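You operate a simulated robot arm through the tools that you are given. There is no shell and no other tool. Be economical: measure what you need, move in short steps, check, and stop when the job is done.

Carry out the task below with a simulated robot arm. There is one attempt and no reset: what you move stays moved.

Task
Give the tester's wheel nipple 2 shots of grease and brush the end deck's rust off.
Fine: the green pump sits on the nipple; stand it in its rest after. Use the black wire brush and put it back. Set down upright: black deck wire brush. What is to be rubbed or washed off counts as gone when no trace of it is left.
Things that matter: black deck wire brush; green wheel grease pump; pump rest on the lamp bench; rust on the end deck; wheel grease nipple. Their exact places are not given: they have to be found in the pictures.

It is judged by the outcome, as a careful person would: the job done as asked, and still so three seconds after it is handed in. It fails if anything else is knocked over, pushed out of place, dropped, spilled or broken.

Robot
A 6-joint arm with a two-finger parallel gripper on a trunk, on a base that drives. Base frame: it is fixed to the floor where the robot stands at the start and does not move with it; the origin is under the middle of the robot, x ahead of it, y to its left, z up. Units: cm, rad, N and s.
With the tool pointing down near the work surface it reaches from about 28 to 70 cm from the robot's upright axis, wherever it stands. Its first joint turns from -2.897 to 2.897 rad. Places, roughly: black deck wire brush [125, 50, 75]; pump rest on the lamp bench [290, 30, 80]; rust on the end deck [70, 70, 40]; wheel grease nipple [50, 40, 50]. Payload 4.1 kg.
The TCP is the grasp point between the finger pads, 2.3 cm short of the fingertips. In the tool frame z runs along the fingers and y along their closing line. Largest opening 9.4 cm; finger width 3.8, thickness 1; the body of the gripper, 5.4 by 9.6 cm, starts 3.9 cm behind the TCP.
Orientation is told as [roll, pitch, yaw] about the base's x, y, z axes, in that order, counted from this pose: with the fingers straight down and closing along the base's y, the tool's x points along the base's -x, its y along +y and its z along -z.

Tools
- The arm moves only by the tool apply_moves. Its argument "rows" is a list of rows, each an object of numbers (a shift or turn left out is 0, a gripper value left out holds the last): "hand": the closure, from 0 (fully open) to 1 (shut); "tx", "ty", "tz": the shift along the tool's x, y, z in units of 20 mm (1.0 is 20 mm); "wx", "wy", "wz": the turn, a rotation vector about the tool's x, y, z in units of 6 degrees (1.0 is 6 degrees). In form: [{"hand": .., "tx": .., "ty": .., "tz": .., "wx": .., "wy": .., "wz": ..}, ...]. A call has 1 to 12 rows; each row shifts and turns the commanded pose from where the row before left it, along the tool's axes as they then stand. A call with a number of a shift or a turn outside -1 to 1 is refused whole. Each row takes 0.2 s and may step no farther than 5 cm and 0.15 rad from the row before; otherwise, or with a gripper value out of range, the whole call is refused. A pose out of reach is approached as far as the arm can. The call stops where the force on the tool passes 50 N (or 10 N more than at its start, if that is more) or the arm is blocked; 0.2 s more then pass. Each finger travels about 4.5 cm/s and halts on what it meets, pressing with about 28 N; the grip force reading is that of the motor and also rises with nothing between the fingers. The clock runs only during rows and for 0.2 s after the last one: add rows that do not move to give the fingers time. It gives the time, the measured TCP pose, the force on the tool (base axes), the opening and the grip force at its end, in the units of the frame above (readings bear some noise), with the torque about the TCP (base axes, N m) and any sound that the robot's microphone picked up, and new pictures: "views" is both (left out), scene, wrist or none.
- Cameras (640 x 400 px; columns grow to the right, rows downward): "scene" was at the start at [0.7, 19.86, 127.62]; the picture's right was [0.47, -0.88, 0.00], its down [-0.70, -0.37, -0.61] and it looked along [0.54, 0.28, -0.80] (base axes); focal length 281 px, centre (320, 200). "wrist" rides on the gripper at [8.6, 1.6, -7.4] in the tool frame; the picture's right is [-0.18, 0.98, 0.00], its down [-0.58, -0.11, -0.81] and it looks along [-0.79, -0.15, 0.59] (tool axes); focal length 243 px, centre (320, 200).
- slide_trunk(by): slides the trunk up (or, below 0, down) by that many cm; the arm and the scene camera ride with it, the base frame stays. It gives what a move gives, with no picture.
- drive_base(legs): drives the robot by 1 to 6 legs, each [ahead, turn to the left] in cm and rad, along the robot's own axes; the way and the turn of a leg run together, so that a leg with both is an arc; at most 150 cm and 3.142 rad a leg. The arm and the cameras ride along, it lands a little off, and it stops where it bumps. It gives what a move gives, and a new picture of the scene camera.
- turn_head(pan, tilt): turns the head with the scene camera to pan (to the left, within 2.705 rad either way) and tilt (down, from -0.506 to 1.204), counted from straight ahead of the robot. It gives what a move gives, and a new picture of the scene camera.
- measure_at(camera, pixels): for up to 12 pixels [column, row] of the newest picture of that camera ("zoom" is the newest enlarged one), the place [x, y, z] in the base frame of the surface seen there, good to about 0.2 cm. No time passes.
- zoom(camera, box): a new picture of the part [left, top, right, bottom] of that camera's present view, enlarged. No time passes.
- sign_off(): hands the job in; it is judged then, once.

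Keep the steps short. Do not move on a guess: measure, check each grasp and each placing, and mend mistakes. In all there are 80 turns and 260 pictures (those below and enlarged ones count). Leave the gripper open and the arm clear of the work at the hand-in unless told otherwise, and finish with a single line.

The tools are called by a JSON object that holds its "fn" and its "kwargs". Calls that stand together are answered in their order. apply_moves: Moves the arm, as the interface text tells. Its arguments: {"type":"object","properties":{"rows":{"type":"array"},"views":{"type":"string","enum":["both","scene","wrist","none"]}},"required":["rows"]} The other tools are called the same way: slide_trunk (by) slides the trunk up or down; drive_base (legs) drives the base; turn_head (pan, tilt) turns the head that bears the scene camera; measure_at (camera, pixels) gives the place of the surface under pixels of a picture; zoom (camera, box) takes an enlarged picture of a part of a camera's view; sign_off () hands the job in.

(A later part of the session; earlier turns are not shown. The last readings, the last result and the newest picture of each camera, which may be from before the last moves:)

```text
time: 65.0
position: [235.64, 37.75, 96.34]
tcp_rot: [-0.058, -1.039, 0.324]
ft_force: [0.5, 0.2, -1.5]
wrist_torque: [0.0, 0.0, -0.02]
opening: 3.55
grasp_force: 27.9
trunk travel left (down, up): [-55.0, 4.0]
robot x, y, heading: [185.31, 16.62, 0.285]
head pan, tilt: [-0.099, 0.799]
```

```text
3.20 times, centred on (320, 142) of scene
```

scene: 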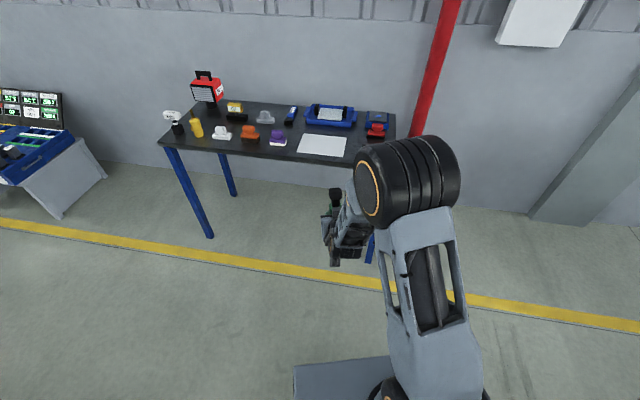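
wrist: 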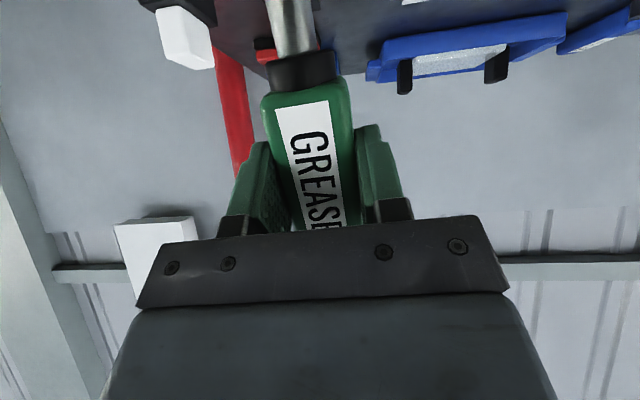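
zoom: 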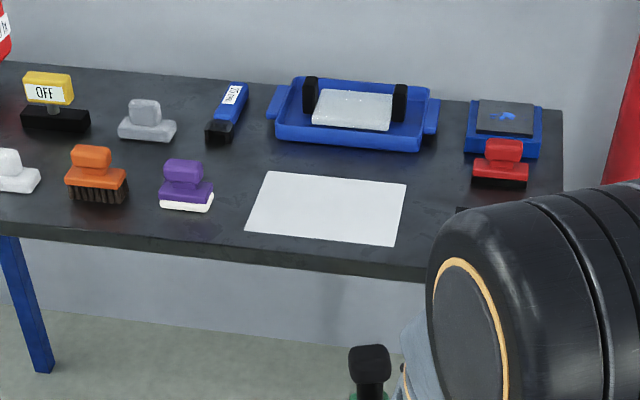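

The turn was blocked: the robot's rear touched the brush table's side. I move ahead first, then finish the turn, and check the table afterwards.

{"fn": "drive_base", "kwargs": {"legs": [[12, 0], [0, -0.4], [25, 0], [0, 0.115]]}}

{"fn": "turn_head", "kwargs": {"pan": 2.4, "tilt": 0.6}}

{"fn": "turn_head", "kwargs": {"pan": -0.1, "tilt": 0.8}}

{"fn": "zoom", "kwargs": {"camera": "scene", "box": [240, 120, 400, 220]}}

```text
time: 69.4
position: [275.71, 23.3, 96.21]
tcp_rot: [-0.058, -1.039, 0.041]
ft_force: [0.1, 0.2, -1.1]
wrist_torque: [-0.02, 0.08, 0.0]
opening: 3.59
grasp_force: 28.6
trunk travel left (down, up): [-55.0, 4.0]
robot x, y, heading: [221.42, 17.14, 0.003]
head pan, tilt: [-0.099, 0.799]
```

scene: 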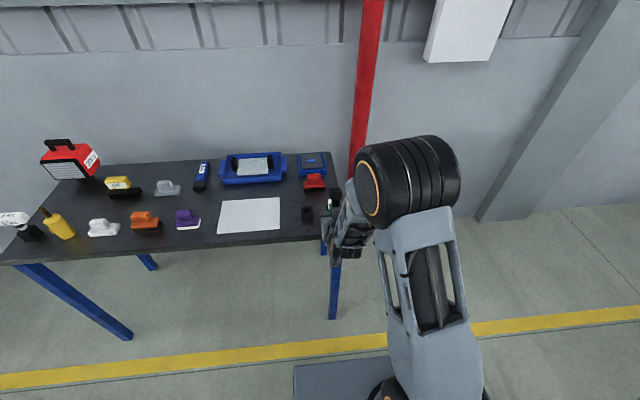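

```text
time: 71.6
position: [275.62, 23.43, 96.31]
tcp_rot: [-0.056, -1.04, 0.04]
ft_force: [1.0, -1.1, -1.5]
wrist_torque: [0.02, 0.05, 0.01]
opening: 3.56
grasp_force: 28.6
trunk travel left (down, up): [-55.0, 4.0]
robot x, y, heading: [221.51, 17.37, 0.004]
head pan, tilt: [2.4, 0.6]
```

scene: 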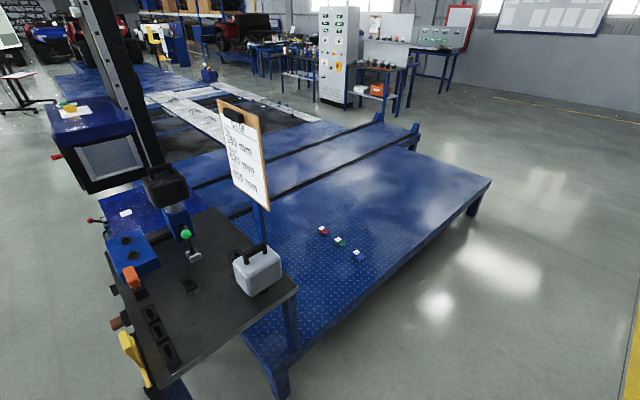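

```text
time: 73.9
position: [275.6, 23.36, 96.34]
tcp_rot: [-0.058, -1.041, 0.039]
ft_force: [0.2, -0.2, -1.2]
wrist_torque: [0.0, 0.04, 0.03]
opening: 3.56
grasp_force: 28.0
trunk travel left (down, up): [-55.0, 4.0]
robot x, y, heading: [221.46, 17.18, 0.008]
head pan, tilt: [-0.099, 0.799]
```

scene: 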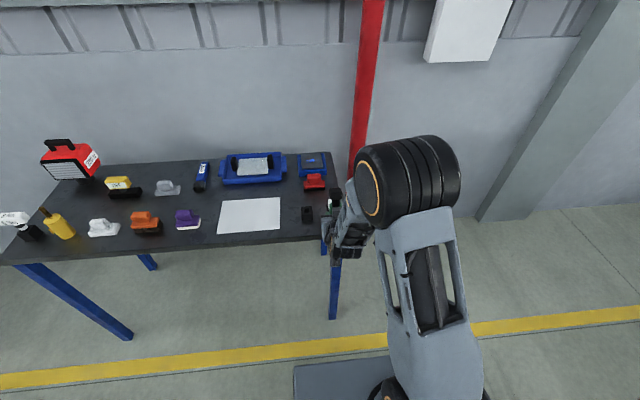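

```text
4.00 times, centred on (320, 170) of scene
```

zoom: 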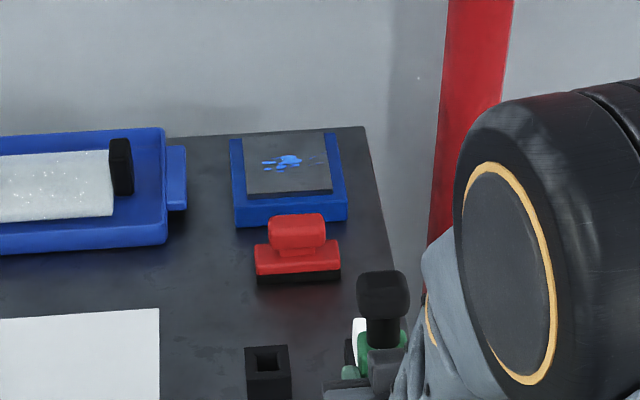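

The brush table looks undisturbed. The socket is visible at zoom (267,362), so I measure its rim and hole.

{"fn": "zoom", "kwargs": {"camera": "scene", "box": [290, 195, 330, 220]}}

```text
16.00 times, centred on (310, 208) of scene
```

zoom: 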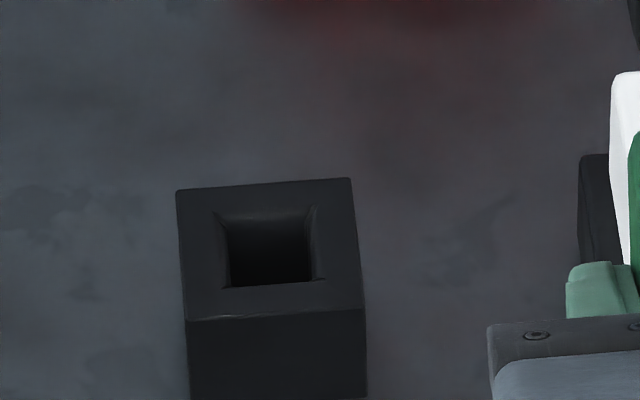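

{"fn": "measure_at", "kwargs": {"camera": "zoom", "pixels": [[182, 194], [346, 184], [358, 305], [190, 315], [216, 213], [312, 208], [318, 280], [227, 287], [270, 262], [270, 395], [100, 300], [265, 298]]}}

```text
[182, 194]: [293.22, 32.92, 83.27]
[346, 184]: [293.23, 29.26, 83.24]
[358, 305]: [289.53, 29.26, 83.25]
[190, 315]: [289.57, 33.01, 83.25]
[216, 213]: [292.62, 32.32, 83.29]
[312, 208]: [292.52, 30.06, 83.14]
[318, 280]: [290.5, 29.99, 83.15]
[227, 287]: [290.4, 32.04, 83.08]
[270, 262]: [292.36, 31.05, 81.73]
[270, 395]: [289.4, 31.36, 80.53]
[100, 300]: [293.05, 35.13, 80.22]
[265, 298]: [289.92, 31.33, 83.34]
```

The socket is 3.7 cm square, centred at (291.4, 31.1), with its rim at z 83.25 and a hole of about 2 cm. I extend toward it, staying high, and then correct the tilt.

{"fn": "apply_moves", "kwargs": {"rows": [{"tx": -0.5, "tz": 0.866, "ty": 0.64}, {"tx": -0.5, "tz": 0.866, "ty": 0.64}, {"tx": -0.5, "tz": 0.866, "ty": 0.64}, {"tx": -0.5, "tz": 0.866, "ty": 0.64}, {"tx": -0.5, "tz": 0.866, "ty": 0.64}, {"tx": -0.5, "tz": 0.866, "ty": 0.64}], "views": "none"}}

```text
time: 75.3
position: [287.71, 30.87, 95.81]
tcp_rot: [-0.056, -1.039, 0.039]
ft_force: [0.3, -1.2, -0.7]
wrist_torque: [0.0, 0.03, 0.03]
opening: 3.59
grasp_force: 28.2
trunk travel left (down, up): [-55.0, 4.0]
robot x, y, heading: [221.36, 17.23, 0.004]
head pan, tilt: [-0.099, 0.799]
```

I correct the small tilt, move to just over the socket and look from the head.

{"fn": "apply_moves", "kwargs": {"rows": [{"wx": -0.21, "wy": -0.08, "wz": 0.19}, {"tx": -0.4, "tz": 0.69, "ty": 0.05}, {"tx": -0.4, "tz": 0.69, "ty": 0.05}, {}], "views": "both"}}

{"fn": "zoom", "kwargs": {"camera": "scene", "box": [270, 160, 366, 220]}}

```text
time: 76.3
position: [290.98, 31.12, 95.98]
tcp_rot: [-0.002, -1.049, 0.0]
ft_force: [-0.5, -0.5, -2.3]
wrist_torque: [-0.01, 0.01, -0.02]
opening: 3.58
grasp_force: 28.3
trunk travel left (down, up): [-55.0, 4.0]
robot x, y, heading: [221.36, 17.37, 0.003]
head pan, tilt: [-0.099, 0.799]
```

scene: 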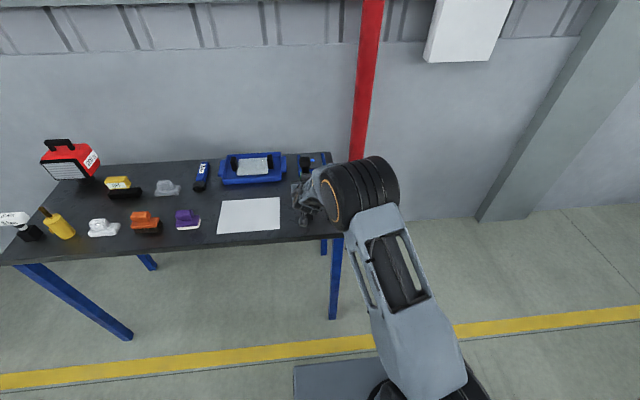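
wrist: 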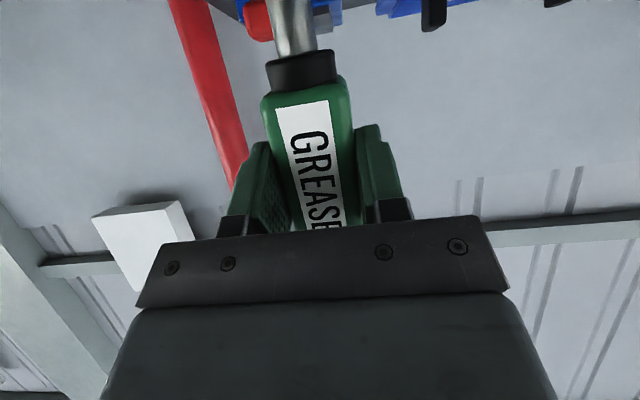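

```text
6.67 times, centred on (318, 190) of scene
```

zoom: 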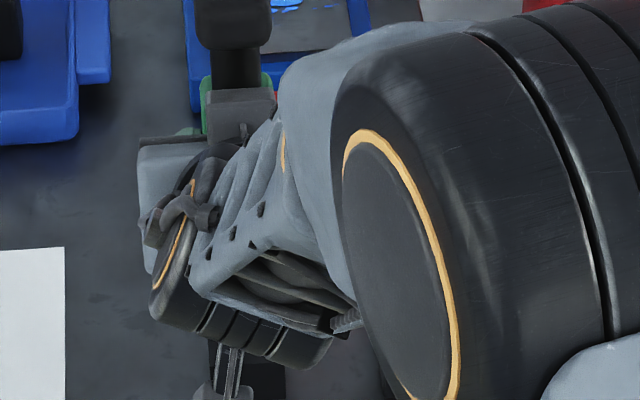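

The tool is exactly aligned. I measure the nozzle, the collar and the knob to learn the true axis position.

{"fn": "measure_at", "kwargs": {"camera": "wrist", "pixels": [[278, 40], [295, 40], [312, 40], [292, 10], [270, 75], [300, 72], [332, 65], [300, 95], [285, 3], [303, 3]]}}

{"fn": "measure_at", "kwargs": {"camera": "zoom", "pixels": [[235, 25], [200, 25], [268, 25], [235, 10], [235, 42], [235, 70]]}}

```text
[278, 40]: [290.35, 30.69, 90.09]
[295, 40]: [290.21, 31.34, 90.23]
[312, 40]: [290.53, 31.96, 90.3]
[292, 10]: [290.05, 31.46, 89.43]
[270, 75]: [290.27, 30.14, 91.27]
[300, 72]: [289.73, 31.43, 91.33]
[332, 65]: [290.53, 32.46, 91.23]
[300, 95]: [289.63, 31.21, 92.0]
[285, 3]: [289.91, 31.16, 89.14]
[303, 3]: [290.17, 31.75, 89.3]
```

```text
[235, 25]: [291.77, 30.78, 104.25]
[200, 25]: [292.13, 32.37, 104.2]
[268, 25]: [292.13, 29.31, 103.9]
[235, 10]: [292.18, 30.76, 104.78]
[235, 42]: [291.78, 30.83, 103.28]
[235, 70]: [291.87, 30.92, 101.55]
```

The readings suggest the pump is tilted in the grip, knob end forward. I measure along the flat label for the exact angle.

{"fn": "measure_at", "kwargs": {"camera": "wrist", "pixels": [[295, 115], [300, 130], [305, 150], [310, 170], [315, 190], [320, 210], [325, 224], [330, 120], [335, 160]]}}

```text
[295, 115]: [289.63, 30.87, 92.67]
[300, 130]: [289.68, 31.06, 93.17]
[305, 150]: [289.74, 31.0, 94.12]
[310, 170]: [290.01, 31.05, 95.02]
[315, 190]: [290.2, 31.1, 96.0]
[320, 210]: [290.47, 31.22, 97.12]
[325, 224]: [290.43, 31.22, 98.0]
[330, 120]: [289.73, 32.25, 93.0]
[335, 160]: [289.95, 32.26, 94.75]
```

The label leans about 9.5°, so I pitch the tool that much further to make the pump vertical, then re-measure.

{"fn": "apply_moves", "kwargs": {"rows": [{"wy": -0.8}, {"wy": -0.8}, {}], "views": "wrist"}}

{"fn": "measure_at", "kwargs": {"camera": "wrist", "pixels": [[278, 40], [295, 40], [312, 40], [292, 8], [300, 72], [295, 115], [305, 150], [315, 190], [325, 224], [285, 25], [305, 22]]}}

```text
time: 77.1
position: [290.93, 31.13, 95.96]
tcp_rot: [-0.005, -1.218, 0.001]
ft_force: [-0.5, 0.4, -2.6]
wrist_torque: [-0.01, 0.08, 0.01]
opening: 3.59
grasp_force: 28.2
trunk travel left (down, up): [-55.0, 4.0]
robot x, y, heading: [221.51, 17.82, 0.005]
head pan, tilt: [-0.099, 0.799]
```

wrist: 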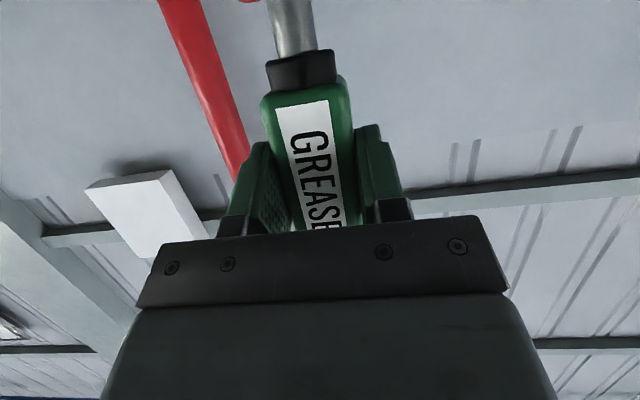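

```text
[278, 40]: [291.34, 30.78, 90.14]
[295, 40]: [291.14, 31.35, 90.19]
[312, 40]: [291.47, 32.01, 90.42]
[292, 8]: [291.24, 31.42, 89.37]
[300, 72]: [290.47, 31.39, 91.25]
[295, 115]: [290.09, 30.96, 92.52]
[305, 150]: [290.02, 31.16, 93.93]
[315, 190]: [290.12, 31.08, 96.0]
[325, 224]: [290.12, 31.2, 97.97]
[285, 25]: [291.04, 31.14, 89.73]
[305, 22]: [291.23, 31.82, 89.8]
```

The pump is vertical now with its axis at (291.8, 31.4). I shift by (−0.35, −0.3) over the hole and lower to just above the rim.

{"fn": "apply_moves", "kwargs": {"rows": [{"tx": 0.06, "tz": -0.164, "ty": -0.15}, {"tx": 0.516, "tz": 0.19}, {"tx": 0.516, "tz": 0.19}, {"tx": 0.516, "tz": 0.19}, {"tx": 0.469, "tz": 0.173}, {}], "views": "both"}}

{"fn": "zoom", "kwargs": {"camera": "wrist", "box": [220, 0, 380, 100]}}

{"fn": "measure_at", "kwargs": {"camera": "wrist", "pixels": [[278, 40], [295, 40], [312, 40], [292, 8], [275, 5], [305, 5]]}}

```text
time: 78.5
position: [290.47, 30.76, 91.84]
tcp_rot: [-0.003, -1.216, 0.003]
ft_force: [0.5, 0.1, -0.6]
wrist_torque: [0.01, 0.0, -0.01]
opening: 3.56
grasp_force: 27.6
trunk travel left (down, up): [-55.0, 4.0]
robot x, y, heading: [221.24, 17.07, 0.002]
head pan, tilt: [-0.099, 0.799]
```

scene: 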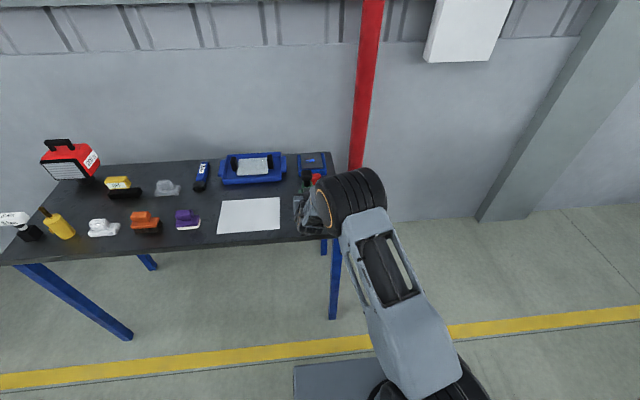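
wrist: 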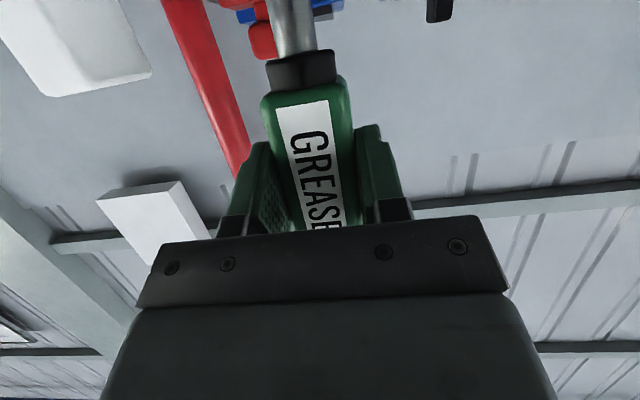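

```text
4.00 times, centred on (300, 50) of wrist
```

zoom: 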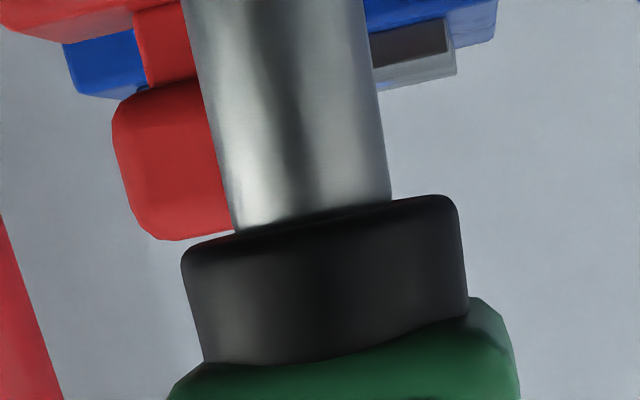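

```text
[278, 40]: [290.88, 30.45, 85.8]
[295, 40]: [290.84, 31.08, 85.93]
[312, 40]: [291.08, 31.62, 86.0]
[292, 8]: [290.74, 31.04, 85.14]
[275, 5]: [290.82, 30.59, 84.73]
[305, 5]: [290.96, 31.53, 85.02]
```

The nozzle axis is at (291.5, 31.05), right over the hole. I lower gently in 0.4 cm steps.

{"fn": "apply_moves", "kwargs": {"rows": [{"tx": 0.188, "tz": 0.069}, {"tx": 0.188, "tz": 0.069}, {"tx": 0.188, "tz": 0.069}, {"tx": 0.188, "tz": 0.069}, {"tx": 0.188, "tz": 0.069}], "views": "wrist"}}

```text
time: 79.7
position: [290.55, 30.76, 89.94]
tcp_rot: [-0.002, -1.224, 0.0]
ft_force: [-0.2, 2.0, 21.4]
wrist_torque: [0.01, -0.24, -0.02]
opening: 3.54
grasp_force: 28.2
trunk travel left (down, up): [-55.0, 4.0]
robot x, y, heading: [220.84, 17.16, 0.005]
head pan, tilt: [-0.099, 0.799]
```

wrist: 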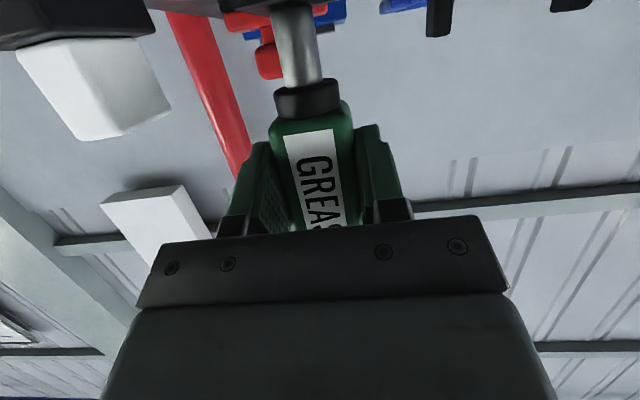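

There is 21 N upward and the pump has slid a little in the grip, so the nozzle has touched something. I zoom to see where.

{"fn": "zoom", "kwargs": {"camera": "wrist", "box": [200, 0, 360, 100]}}

{"fn": "zoom", "kwargs": {"camera": "scene", "box": [280, 170, 344, 210]}}

{"fn": "measure_at", "kwargs": {"camera": "wrist", "pixels": [[275, 8], [292, 8], [308, 8], [297, 50], [280, 50], [315, 50], [305, 100], [300, 84], [265, 5], [275, 2], [325, 5], [300, 2]]}}

```text
4.00 times, centred on (280, 50) of wrist
```

zoom: 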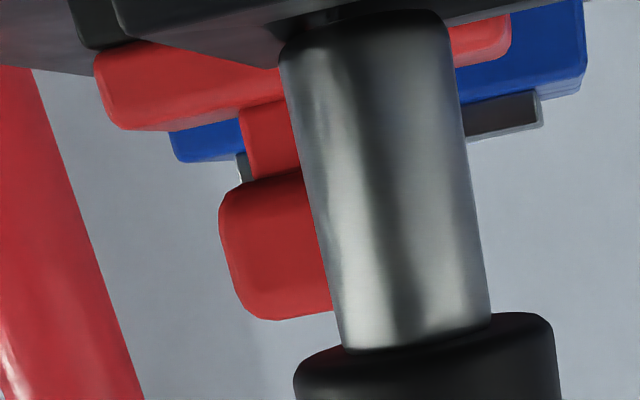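

```text
10.00 times, centred on (312, 190) of scene
```

zoom: 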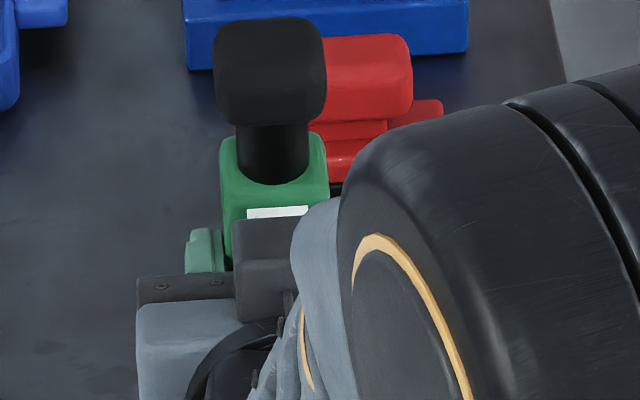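

```text
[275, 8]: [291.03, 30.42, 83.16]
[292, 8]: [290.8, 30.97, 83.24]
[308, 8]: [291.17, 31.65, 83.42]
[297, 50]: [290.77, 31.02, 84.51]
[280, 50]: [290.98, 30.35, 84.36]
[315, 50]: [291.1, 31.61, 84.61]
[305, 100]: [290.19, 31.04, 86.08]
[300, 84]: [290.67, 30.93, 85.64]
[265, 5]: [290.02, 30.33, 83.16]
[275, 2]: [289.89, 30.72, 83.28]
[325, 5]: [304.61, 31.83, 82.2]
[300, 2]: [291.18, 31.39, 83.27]
```

The nozzle tip is caught on the rim: the torque places the contact near y 30.2, and allowing for perspective the true axis is y≈30.9. I lift 0.8 cm, shift +0.2 in y and re-measure.

{"fn": "apply_moves", "kwargs": {"rows": [{"tx": -0.375, "tz": -0.138}, {"ty": 0.1}, {}], "views": "wrist"}}

{"fn": "measure_at", "kwargs": {"camera": "wrist", "pixels": [[297, 50], [291, 20], [288, 6], [303, 98], [310, 140], [320, 180], [328, 220]]}}

{"fn": "zoom", "kwargs": {"camera": "wrist", "box": [200, 0, 360, 100]}}

```text
time: 80.5
position: [290.55, 30.94, 90.3]
tcp_rot: [-0.004, -1.215, 0.002]
ft_force: [0.3, -0.1, -2.1]
wrist_torque: [-0.03, 0.02, 0.01]
opening: 3.57
grasp_force: 27.9
trunk travel left (down, up): [-55.0, 4.0]
robot x, y, heading: [221.35, 17.09, 0.003]
head pan, tilt: [-0.099, 0.799]
```

wrist: 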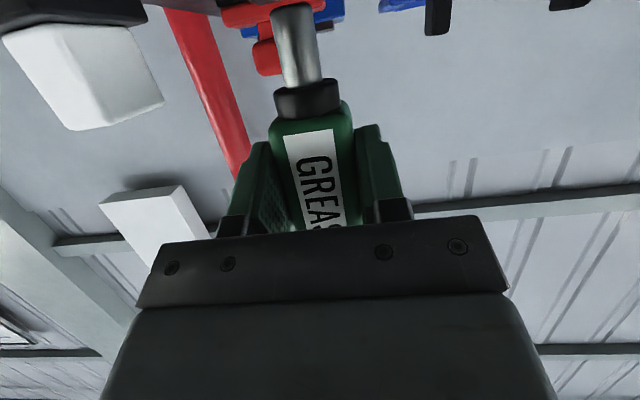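

```text
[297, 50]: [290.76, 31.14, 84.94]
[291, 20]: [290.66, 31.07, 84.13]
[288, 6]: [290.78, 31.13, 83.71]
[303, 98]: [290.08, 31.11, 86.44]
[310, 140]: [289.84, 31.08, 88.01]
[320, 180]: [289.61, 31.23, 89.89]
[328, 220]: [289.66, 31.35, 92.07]
```

```text
4.00 times, centred on (280, 50) of wrist
```

zoom: 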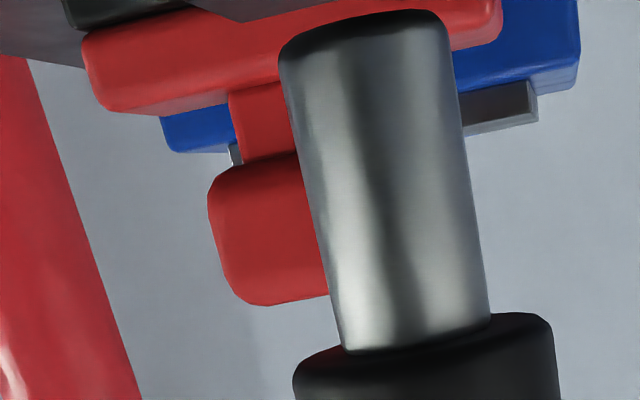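

The tip shows at z≈83.6 with its axis at (291.45, 31.0), against the hole centre at (291.45, 31.1). I nudge +0.1 in y and lower 1.2 cm gently.

{"fn": "apply_moves", "kwargs": {"rows": [{"ty": 0.06}, {"tx": 0.141, "tz": 0.052}, {"tx": 0.141, "tz": 0.052}, {"tx": 0.141, "tz": 0.052}, {"tx": 0.141, "tz": 0.052}], "views": "wrist"}}

{"fn": "zoom", "kwargs": {"camera": "wrist", "box": [200, 0, 360, 100]}}

```text
time: 81.7
position: [290.48, 31.25, 89.58]
tcp_rot: [-0.002, -1.222, -0.003]
ft_force: [-11.1, -1.1, 13.1]
wrist_torque: [-0.06, 0.45, -0.04]
opening: 3.56
grasp_force: 28.0
trunk travel left (down, up): [-55.0, 4.0]
robot x, y, heading: [221.2, 17.28, 0.005]
head pan, tilt: [-0.099, 0.799]
```

wrist: 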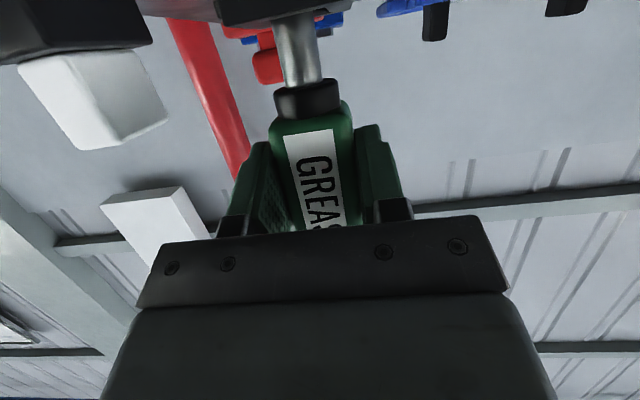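

```text
4.00 times, centred on (280, 50) of wrist
```

zoom: 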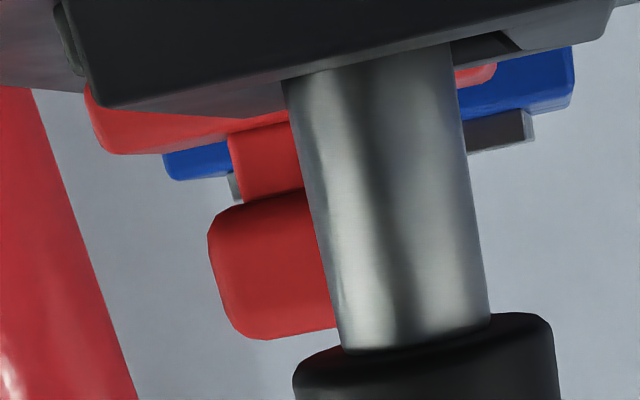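

The tip is entering now, but −11 N in x means it leans on the back wall, and the free gap shows on the +y side. I shift −0.25 in x and +0.15 in y, then continue down.

{"fn": "apply_moves", "kwargs": {"rows": [{"tx": 0.043, "tz": -0.117, "ty": 0.07}, {}, {"tx": 0.141, "tz": 0.052}, {"tx": 0.141, "tz": 0.052}, {"tx": 0.141, "tz": 0.052}], "views": "wrist"}}

{"fn": "zoom", "kwargs": {"camera": "wrist", "box": [200, 0, 360, 100]}}

```text
time: 82.9
position: [290.24, 31.36, 88.54]
tcp_rot: [-0.003, -1.216, 0.002]
ft_force: [0.2, 2.4, -0.9]
wrist_torque: [0.1, 0.0, 0.05]
opening: 3.57
grasp_force: 28.5
trunk travel left (down, up): [-55.0, 4.0]
robot x, y, heading: [221.2, 16.98, 0.003]
head pan, tilt: [-0.099, 0.799]
```

wrist: 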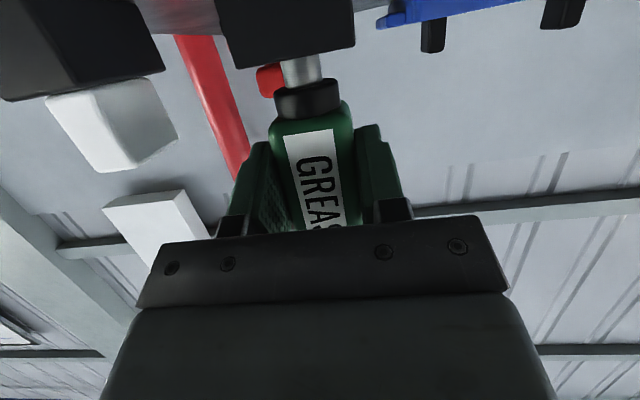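

```text
4.00 times, centred on (280, 50) of wrist
```

zoom: 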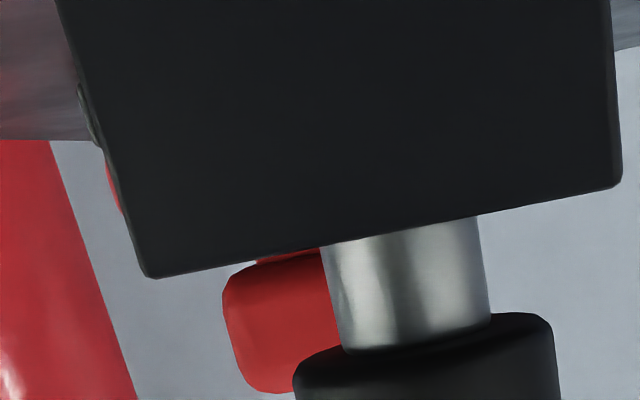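

It slides in freely. I continue down until it seats.

{"fn": "apply_moves", "kwargs": {"rows": [{"tx": 0.141, "tz": 0.052}, {"tx": 0.094, "tz": 0.035}, {"tx": 0.094, "tz": 0.035}], "views": "wrist"}}

{"fn": "measure_at", "kwargs": {"camera": "wrist", "pixels": [[305, 98], [310, 140], [320, 180], [328, 220], [300, 75], [318, 75]]}}

```text
time: 83.7
position: [290.35, 31.21, 87.6]
tcp_rot: [-0.003, -1.218, 0.002]
ft_force: [-0.4, 1.3, -1.6]
wrist_torque: [0.17, 0.04, 0.01]
opening: 3.58
grasp_force: 27.9
trunk travel left (down, up): [-55.0, 4.0]
robot x, y, heading: [221.04, 17.07, 0.005]
head pan, tilt: [-0.099, 0.799]
```

wrist: 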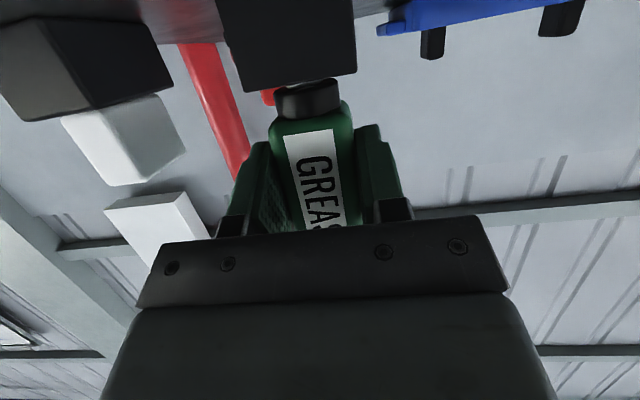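

```text
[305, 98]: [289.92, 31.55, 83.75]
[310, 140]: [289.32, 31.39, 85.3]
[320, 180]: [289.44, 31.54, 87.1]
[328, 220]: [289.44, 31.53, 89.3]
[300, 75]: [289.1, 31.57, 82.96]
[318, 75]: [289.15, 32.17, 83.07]
```

The collar is nearly at the rim. I take a few more small steps until contact.

{"fn": "apply_moves", "kwargs": {"rows": [{"tx": 0.07, "tz": 0.026}, {"tx": 0.07, "tz": 0.026}], "views": "wrist"}}

```text
time: 84.3
position: [290.3, 31.35, 87.45]
tcp_rot: [-0.005, -1.217, 0.002]
ft_force: [0.8, 2.3, -1.3]
wrist_torque: [0.16, 0.04, 0.03]
opening: 3.56
grasp_force: 28.6
trunk travel left (down, up): [-55.0, 4.0]
robot x, y, heading: [221.15, 17.19, 0.003]
head pan, tilt: [-0.099, 0.799]
```

wrist: 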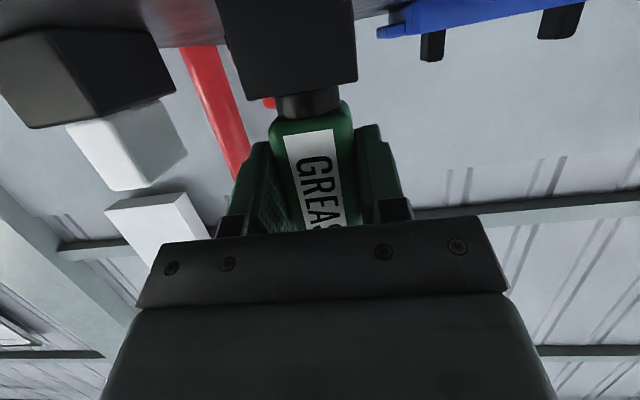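

{"fn": "apply_moves", "kwargs": {"rows": [{"ty": 0.03}, {"tx": 0.07, "tz": 0.026}, {"tx": 0.07, "tz": 0.026}, {}], "views": "none"}}

{"fn": "zoom", "kwargs": {"camera": "wrist", "box": [200, 40, 360, 140]}}

```text
time: 85.3
position: [290.35, 31.26, 87.35]
tcp_rot: [0.001, -1.222, -0.002]
ft_force: [-1.5, -1.8, 12.6]
wrist_torque: [-0.09, 0.09, 0.0]
opening: 3.59
grasp_force: 28.0
trunk travel left (down, up): [-55.0, 4.0]
robot x, y, heading: [221.17, 17.69, 0.004]
head pan, tilt: [-0.099, 0.799]
```

```text
4.00 times, centred on (280, 90) of wrist
```

zoom: 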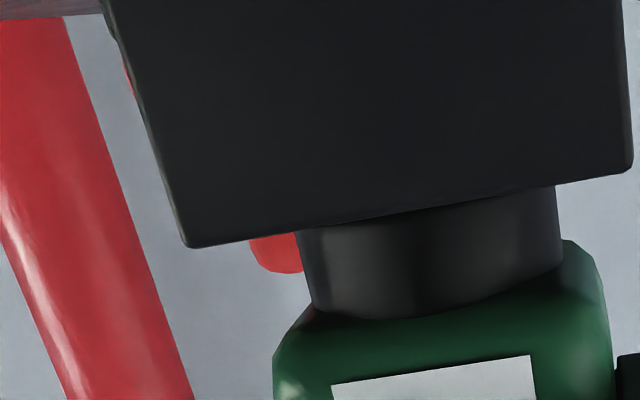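

It is seated: 12.6 N upward and the collar is on the rim. I relieve slightly, open, and back straight out.

{"fn": "apply_moves", "kwargs": {"rows": [{"tx": -0.03}, {"hand": 0.3}, {}, {}, {"hand": 0}, {}, {}, {}], "views": "wrist"}}

{"fn": "apply_moves", "kwargs": {"rows": [{"tz": -0.5}, {"tz": -0.7}, {"tz": -1}, {"tz": -1}, {"tz": -1}, {"tz": -1}, {"tz": -1}], "views": "both"}}

{"fn": "zoom", "kwargs": {"camera": "scene", "box": [260, 160, 388, 240]}}

```text
time: 87.1
position: [290.41, 31.25, 87.19]
tcp_rot: [-0.003, -1.215, 0.001]
ft_force: [-0.1, 0.5, -0.6]
wrist_torque: [0.01, 0.03, 0.01]
opening: 9.4
grasp_force: 0.0
trunk travel left (down, up): [-55.0, 4.0]
robot x, y, heading: [221.27, 17.27, 0.002]
head pan, tilt: [-0.099, 0.799]
```

wrist: 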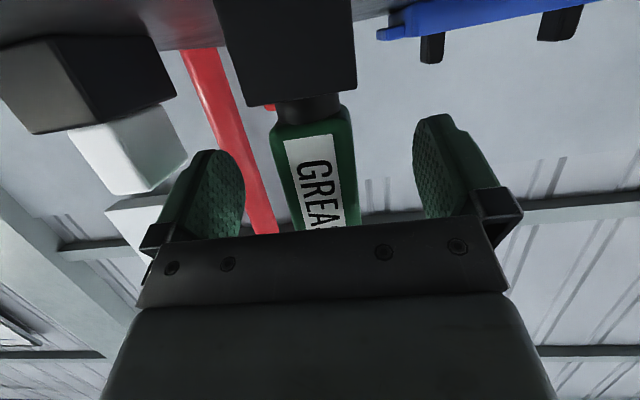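

```text
time: 88.7
position: [278.93, 31.78, 91.82]
tcp_rot: [-0.033, -1.215, 0.025]
ft_force: [0.0, 0.3, -0.9]
wrist_torque: [-0.03, -0.01, 0.0]
opening: 9.39
grasp_force: 0.0
out of reach, approached as far as the arm can: row 7
trunk travel left (down, up): [-55.0, 4.0]
robot x, y, heading: [221.51, 17.37, -0.003]
head pan, tilt: [-0.099, 0.799]
```

scene: 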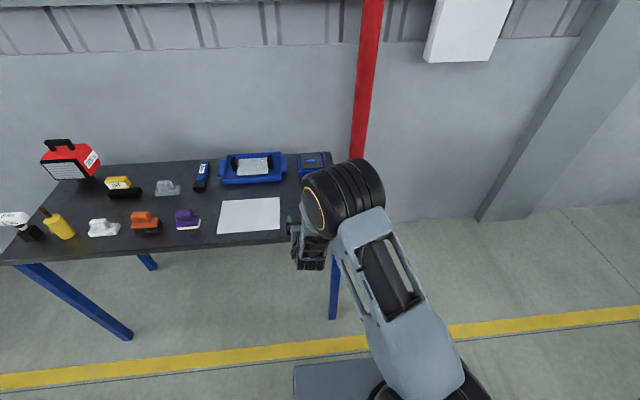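
wrist: 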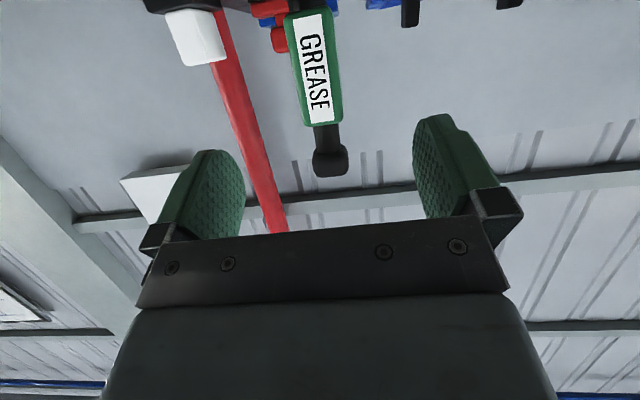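

```text
5.00 times, centred on (324, 200) of scene
```

zoom: 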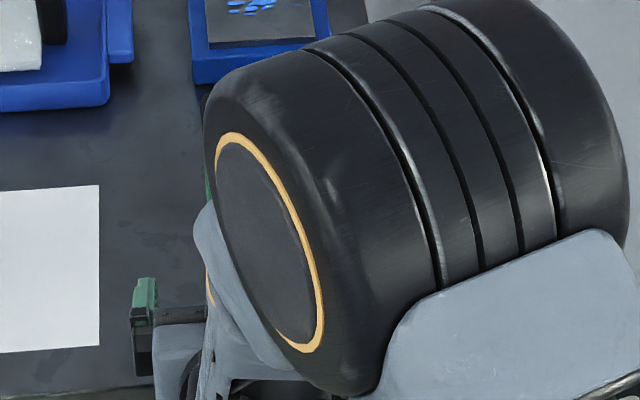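

The pump stands upright in its rest. Now I back away on the safe side of the brush table, toward about (132, −20).

{"fn": "drive_base", "kwargs": {"legs": [[-14, 0], [0, 0.44], [-83, 0], [0, 0.35]]}}

{"fn": "turn_head", "kwargs": {"pan": 0.75, "tilt": 0.7}}

```text
time: 96.4
position: [162.26, 32.89, 91.82]
tcp_rot: [-0.035, -1.216, 0.816]
ft_force: [0.2, 0.3, -0.1]
wrist_torque: [0.01, -0.01, 0.0]
opening: 9.39
grasp_force: 0.1
trunk travel left (down, up): [-55.0, 4.0]
robot x, y, heading: [132.22, -18.29, 0.796]
head pan, tilt: [-0.099, 0.799]
```

scene: 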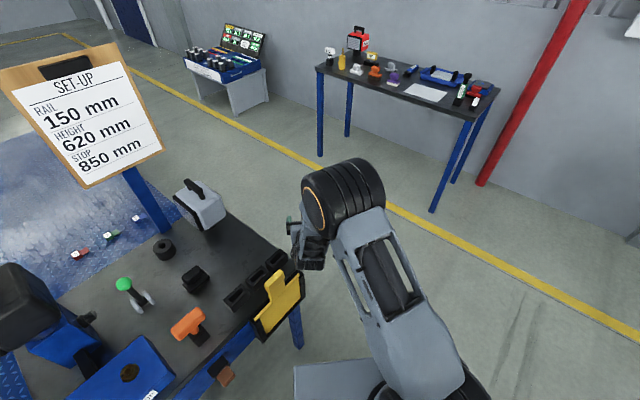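

```text
time: 97.6
position: [162.25, 32.92, 91.73]
tcp_rot: [-0.033, -1.216, 0.815]
ft_force: [0.3, 0.0, 0.2]
wrist_torque: [0.0, -0.01, 0.01]
opening: 9.42
grasp_force: 0.0
trunk travel left (down, up): [-55.0, 4.0]
robot x, y, heading: [131.98, -17.93, 0.793]
head pan, tilt: [0.75, 0.7]
```

scene: 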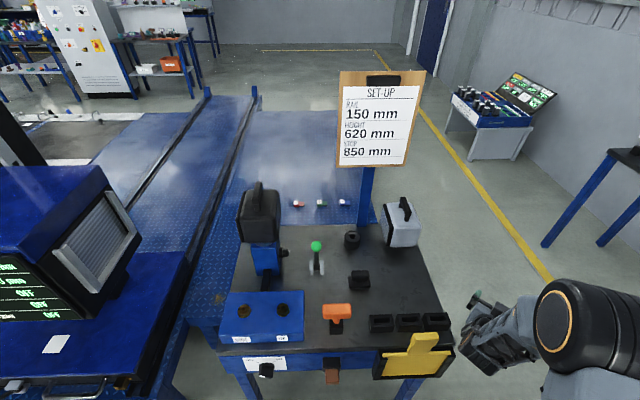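

A good view of the table and the deck. I zoom on the brush and on the spot that looks like rust at about (218,297).

{"fn": "zoom", "kwargs": {"camera": "scene", "box": [300, 230, 460, 330]}}

{"fn": "zoom", "kwargs": {"camera": "scene", "box": [150, 230, 310, 330]}}

{"fn": "measure_at", "kwargs": {"camera": "scene", "pixels": [[359, 280], [218, 297], [335, 312], [318, 350], [350, 240], [440, 260], [317, 246], [200, 335], [133, 378], [280, 318]]}}

```text
4.00 times, centred on (380, 280) of scene
```

zoom: 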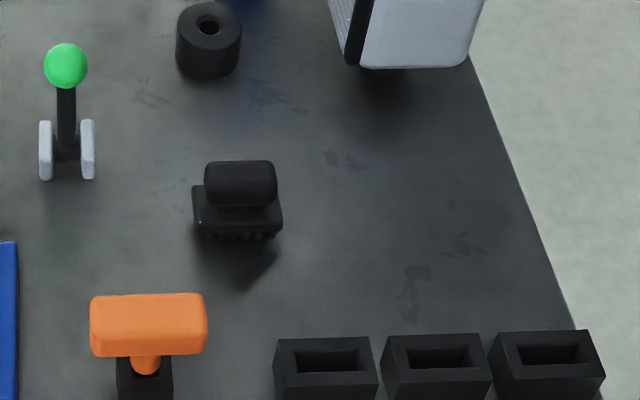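

```text
4.00 times, centred on (230, 280) of scene
```

zoom: 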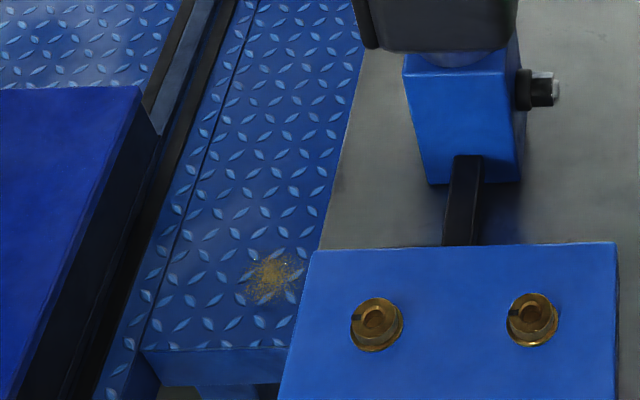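

```text
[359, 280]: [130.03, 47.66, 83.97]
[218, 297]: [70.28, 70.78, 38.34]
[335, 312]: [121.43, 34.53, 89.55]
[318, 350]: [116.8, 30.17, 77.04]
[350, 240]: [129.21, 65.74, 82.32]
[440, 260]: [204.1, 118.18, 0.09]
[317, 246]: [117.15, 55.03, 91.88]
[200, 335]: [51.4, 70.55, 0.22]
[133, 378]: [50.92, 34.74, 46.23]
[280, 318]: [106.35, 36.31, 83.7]
```

Brush found at about (130, 47.7), and rust found at (70.3, 70.8, 38.3). I measure the brush in detail.

{"fn": "zoom", "kwargs": {"camera": "scene", "box": [335, 260, 383, 290]}}

{"fn": "measure_at", "kwargs": {"camera": "zoom", "pixels": [[240, 150], [460, 150], [350, 110], [250, 95], [450, 95], [200, 250], [490, 250], [240, 210], [450, 210], [350, 350], [180, 180], [500, 300]]}}

```text
13.33 times, centred on (359, 275) of scene
```

zoom: 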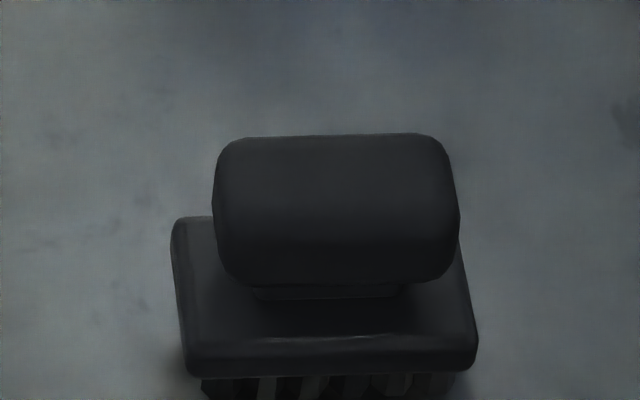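

```text
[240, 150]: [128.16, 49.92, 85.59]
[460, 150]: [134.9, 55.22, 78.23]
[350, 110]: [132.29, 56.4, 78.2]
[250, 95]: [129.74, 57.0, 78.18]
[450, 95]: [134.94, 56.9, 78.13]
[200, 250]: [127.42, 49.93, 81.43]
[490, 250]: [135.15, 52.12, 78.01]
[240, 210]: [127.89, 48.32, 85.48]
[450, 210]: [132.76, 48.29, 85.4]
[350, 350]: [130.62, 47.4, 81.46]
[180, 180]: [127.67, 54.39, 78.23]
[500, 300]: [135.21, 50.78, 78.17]
```

I check the free space: the table's legs, the gap between tester and table, and my own base outline.

{"fn": "measure_at", "kwargs": {"camera": "scene", "pixels": [[216, 350], [246, 385], [400, 390], [225, 340], [380, 370], [450, 350], [180, 345], [165, 385], [150, 395], [190, 320], [395, 350], [330, 375]]}}

{"fn": "turn_head", "kwargs": {"pan": 0.6, "tilt": 1.2}}

```text
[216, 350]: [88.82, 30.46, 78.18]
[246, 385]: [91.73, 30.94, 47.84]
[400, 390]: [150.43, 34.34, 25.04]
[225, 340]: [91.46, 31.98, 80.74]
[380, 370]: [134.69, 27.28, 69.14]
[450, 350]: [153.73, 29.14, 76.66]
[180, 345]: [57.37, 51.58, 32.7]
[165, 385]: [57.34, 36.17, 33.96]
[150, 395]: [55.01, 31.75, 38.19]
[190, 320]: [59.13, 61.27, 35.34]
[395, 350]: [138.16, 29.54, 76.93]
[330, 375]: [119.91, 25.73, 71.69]
```

```text
time: 98.5
position: [162.34, 32.9, 91.81]
tcp_rot: [-0.032, -1.215, 0.813]
ft_force: [-1.0, -0.2, -0.3]
wrist_torque: [-0.04, 0.0, -0.03]
opening: 9.4
grasp_force: 0.0
trunk travel left (down, up): [-55.0, 4.0]
robot x, y, heading: [132.16, -18.9, 0.794]
head pan, tilt: [0.6, 1.201]
```

scene: 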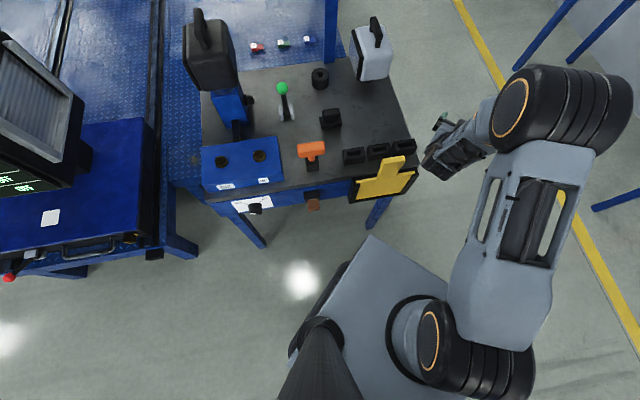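

{"fn": "measure_at", "kwargs": {"camera": "scene", "pixels": [[372, 240], [345, 268], [300, 345], [440, 280], [265, 245], [375, 225], [190, 250], [175, 200], [75, 265], [310, 205], [255, 210], [375, 195]]}}

{"fn": "zoom", "kwargs": {"camera": "scene", "box": [120, 100, 360, 290]}}

```text
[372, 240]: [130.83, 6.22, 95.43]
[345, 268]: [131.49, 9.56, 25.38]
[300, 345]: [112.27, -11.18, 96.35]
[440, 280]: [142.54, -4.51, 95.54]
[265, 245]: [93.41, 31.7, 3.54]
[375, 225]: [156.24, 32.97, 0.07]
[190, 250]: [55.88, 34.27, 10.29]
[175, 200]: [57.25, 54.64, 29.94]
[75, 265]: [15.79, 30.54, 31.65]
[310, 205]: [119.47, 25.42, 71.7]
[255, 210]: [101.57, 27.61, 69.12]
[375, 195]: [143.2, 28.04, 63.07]
```

```text
2.11 times, centred on (240, 195) of scene
```

zoom: 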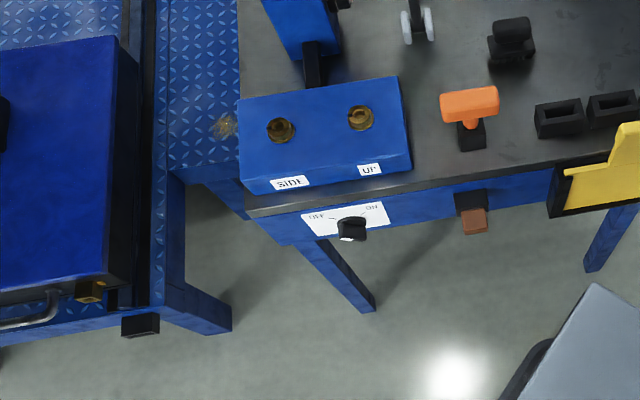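

My base reaches about 20 cm to each side. I will face the table and pick the brush from straight ahead. First I set the hand tool-down and raise it here, clear of the table.

{"fn": "apply_moves", "kwargs": {"rows": [{"wy": 0.967}, {"wy": 0.967}, {"wy": 0.967}, {"wy": 0.967}, {"wy": 0.967}, {"wy": 0.967}, {"wy": 0.967}, {"wy": 0.967}, {"wy": 0.967}, {"wy": 0.967}, {"wy": 0.967}, {"wy": 0.967}], "views": "none"}}

{"fn": "apply_moves", "kwargs": {"rows": [{"tz": -1}, {"tz": -1}, {"tz": -1}, {"tz": -1}, {"tz": -1}, {"tz": -1}, {"tz": -1}], "views": "none"}}

```text
time: 101.1
position: [162.35, 33.0, 91.79]
tcp_rot: [-0.011, 0.003, 0.785]
ft_force: [-0.7, -0.2, -0.1]
wrist_torque: [0.04, -0.02, 0.03]
opening: 9.4
grasp_force: 0.0
trunk travel left (down, up): [-55.0, 4.0]
robot x, y, heading: [131.93, -18.44, 0.791]
head pan, tilt: [0.6, 1.201]
```

```text
time: 102.7
position: [162.24, 33.06, 105.81]
tcp_rot: [-0.009, 0.0, 0.787]
ft_force: [0.7, -0.3, 0.6]
wrist_torque: [0.01, 0.05, -0.03]
opening: 9.4
grasp_force: 0.0
trunk travel left (down, up): [-55.0, 4.0]
robot x, y, heading: [131.66, -18.59, 0.796]
head pan, tilt: [0.6, 1.201]
```

I check the heights of the gray case, black case and clipboard before swinging over the table.

{"fn": "turn_head", "kwargs": {"pan": 0.75, "tilt": 0.7}}

{"fn": "measure_at", "kwargs": {"camera": "scene", "pixels": [[403, 207], [385, 205], [418, 215], [400, 240], [340, 160], [405, 160], [365, 190], [260, 190], [280, 240], [245, 240], [317, 243], [330, 305]]}}

```text
time: 103.7
position: [162.09, 33.01, 105.63]
tcp_rot: [-0.01, 0.0, 0.785]
ft_force: [0.2, 0.6, -0.4]
wrist_torque: [0.0, -0.01, -0.03]
opening: 9.41
grasp_force: 0.2
trunk travel left (down, up): [-55.0, 4.0]
robot x, y, heading: [132.15, -18.45, 0.792]
head pan, tilt: [0.75, 0.7]
```

scene: 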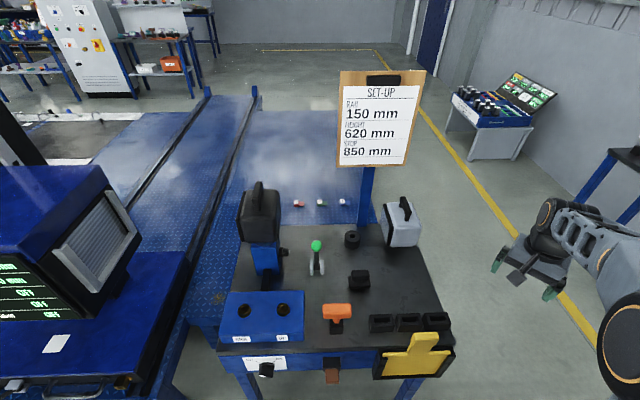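

```text
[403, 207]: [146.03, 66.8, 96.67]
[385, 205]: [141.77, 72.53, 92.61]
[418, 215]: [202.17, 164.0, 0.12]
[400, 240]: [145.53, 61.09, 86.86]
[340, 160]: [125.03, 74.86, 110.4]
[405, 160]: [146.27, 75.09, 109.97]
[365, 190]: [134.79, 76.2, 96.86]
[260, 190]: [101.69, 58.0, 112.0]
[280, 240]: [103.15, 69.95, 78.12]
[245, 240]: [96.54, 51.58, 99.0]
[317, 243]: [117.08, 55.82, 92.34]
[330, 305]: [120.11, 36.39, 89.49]
```

The swing at z≥103 is clear. I drive to about (143, −7) facing the table, which puts the hand nearly over the brush.

{"fn": "drive_base", "kwargs": {"legs": [[16, 0], [0, 0.778]]}}

{"fn": "apply_moves", "kwargs": {"rows": [{"wz": -1}, {"wz": -1}, {"wz": -1}, {"wz": -1}, {"wz": -1}, {"wz": -1}, {"wz": -1}, {"wz": -1}, {"wz": -1}, {"wz": -1}, {"wz": -1}, {"wz": -1}], "views": "none"}}

{"fn": "apply_moves", "kwargs": {"rows": [{"wz": -1}, {"wz": -1}, {"wz": -1}], "views": "wrist"}}

{"fn": "turn_head", "kwargs": {"pan": 0.1, "tilt": 0.85}}

```text
time: 107.1
position: [128.95, 51.0, 105.74]
tcp_rot: [-0.009, 0.0, 1.557]
ft_force: [0.3, 0.0, -0.3]
wrist_torque: [0.01, -0.01, 0.0]
opening: 9.41
grasp_force: 0.1
trunk travel left (down, up): [-55.0, 4.0]
robot x, y, heading: [143.04, -6.9, 1.562]
head pan, tilt: [0.75, 0.7]
```

scene: 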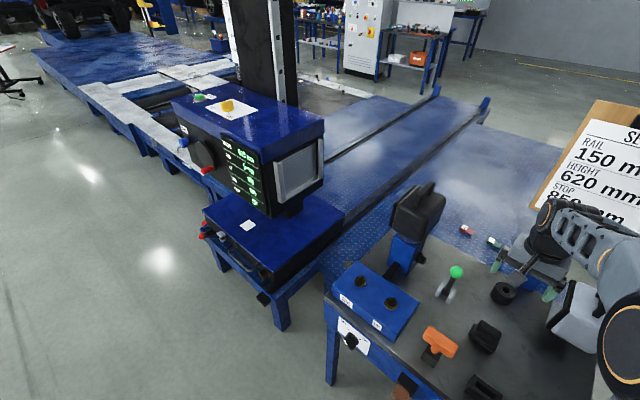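

```text
time: 109.7
position: [128.98, 50.86, 105.76]
tcp_rot: [-0.003, 0.011, 2.815]
ft_force: [0.3, -0.9, -0.7]
wrist_torque: [0.02, -0.02, 0.0]
opening: 9.38
grasp_force: 0.0
trunk travel left (down, up): [-55.0, 4.0]
robot x, y, heading: [143.24, -7.11, 1.567]
head pan, tilt: [0.75, 0.7]
```

```text
time: 110.5
position: [128.95, 50.83, 105.71]
tcp_rot: [-0.001, 0.011, 3.129]
ft_force: [-0.9, -0.2, 0.1]
wrist_torque: [-0.04, -0.02, -0.01]
opening: 9.4
grasp_force: 0.0
trunk travel left (down, up): [-55.0, 4.0]
robot x, y, heading: [143.42, -7.06, 1.566]
head pan, tilt: [0.75, 0.7]
```

wrist: 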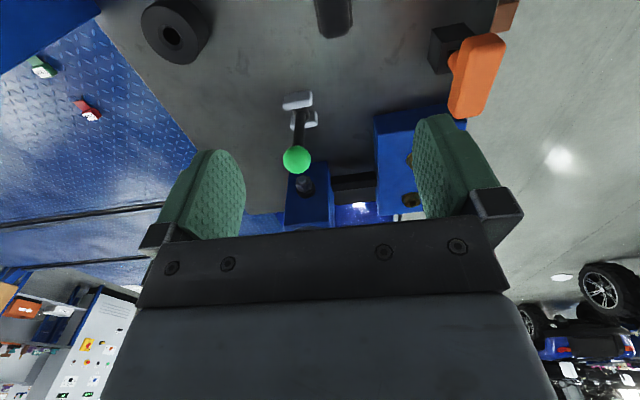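

```text
time: 111.5
position: [128.92, 50.88, 105.72]
tcp_rot: [0.001, 0.01, 3.128]
ft_force: [-0.1, 0.1, -0.2]
wrist_torque: [0.03, -0.01, 0.0]
opening: 9.41
grasp_force: 0.1
trunk travel left (down, up): [-55.0, 4.0]
robot x, y, heading: [142.82, -7.42, 1.56]
head pan, tilt: [0.099, 0.85]
```

scene: 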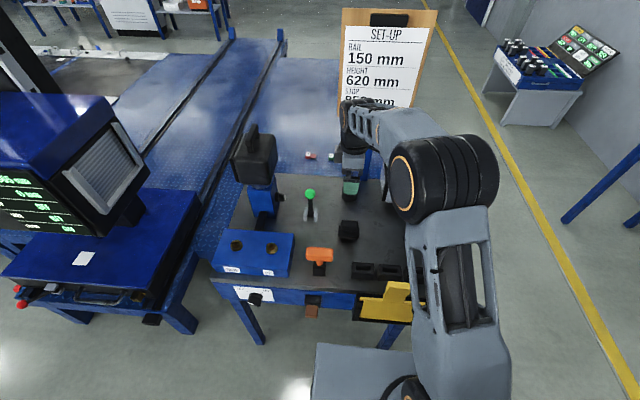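

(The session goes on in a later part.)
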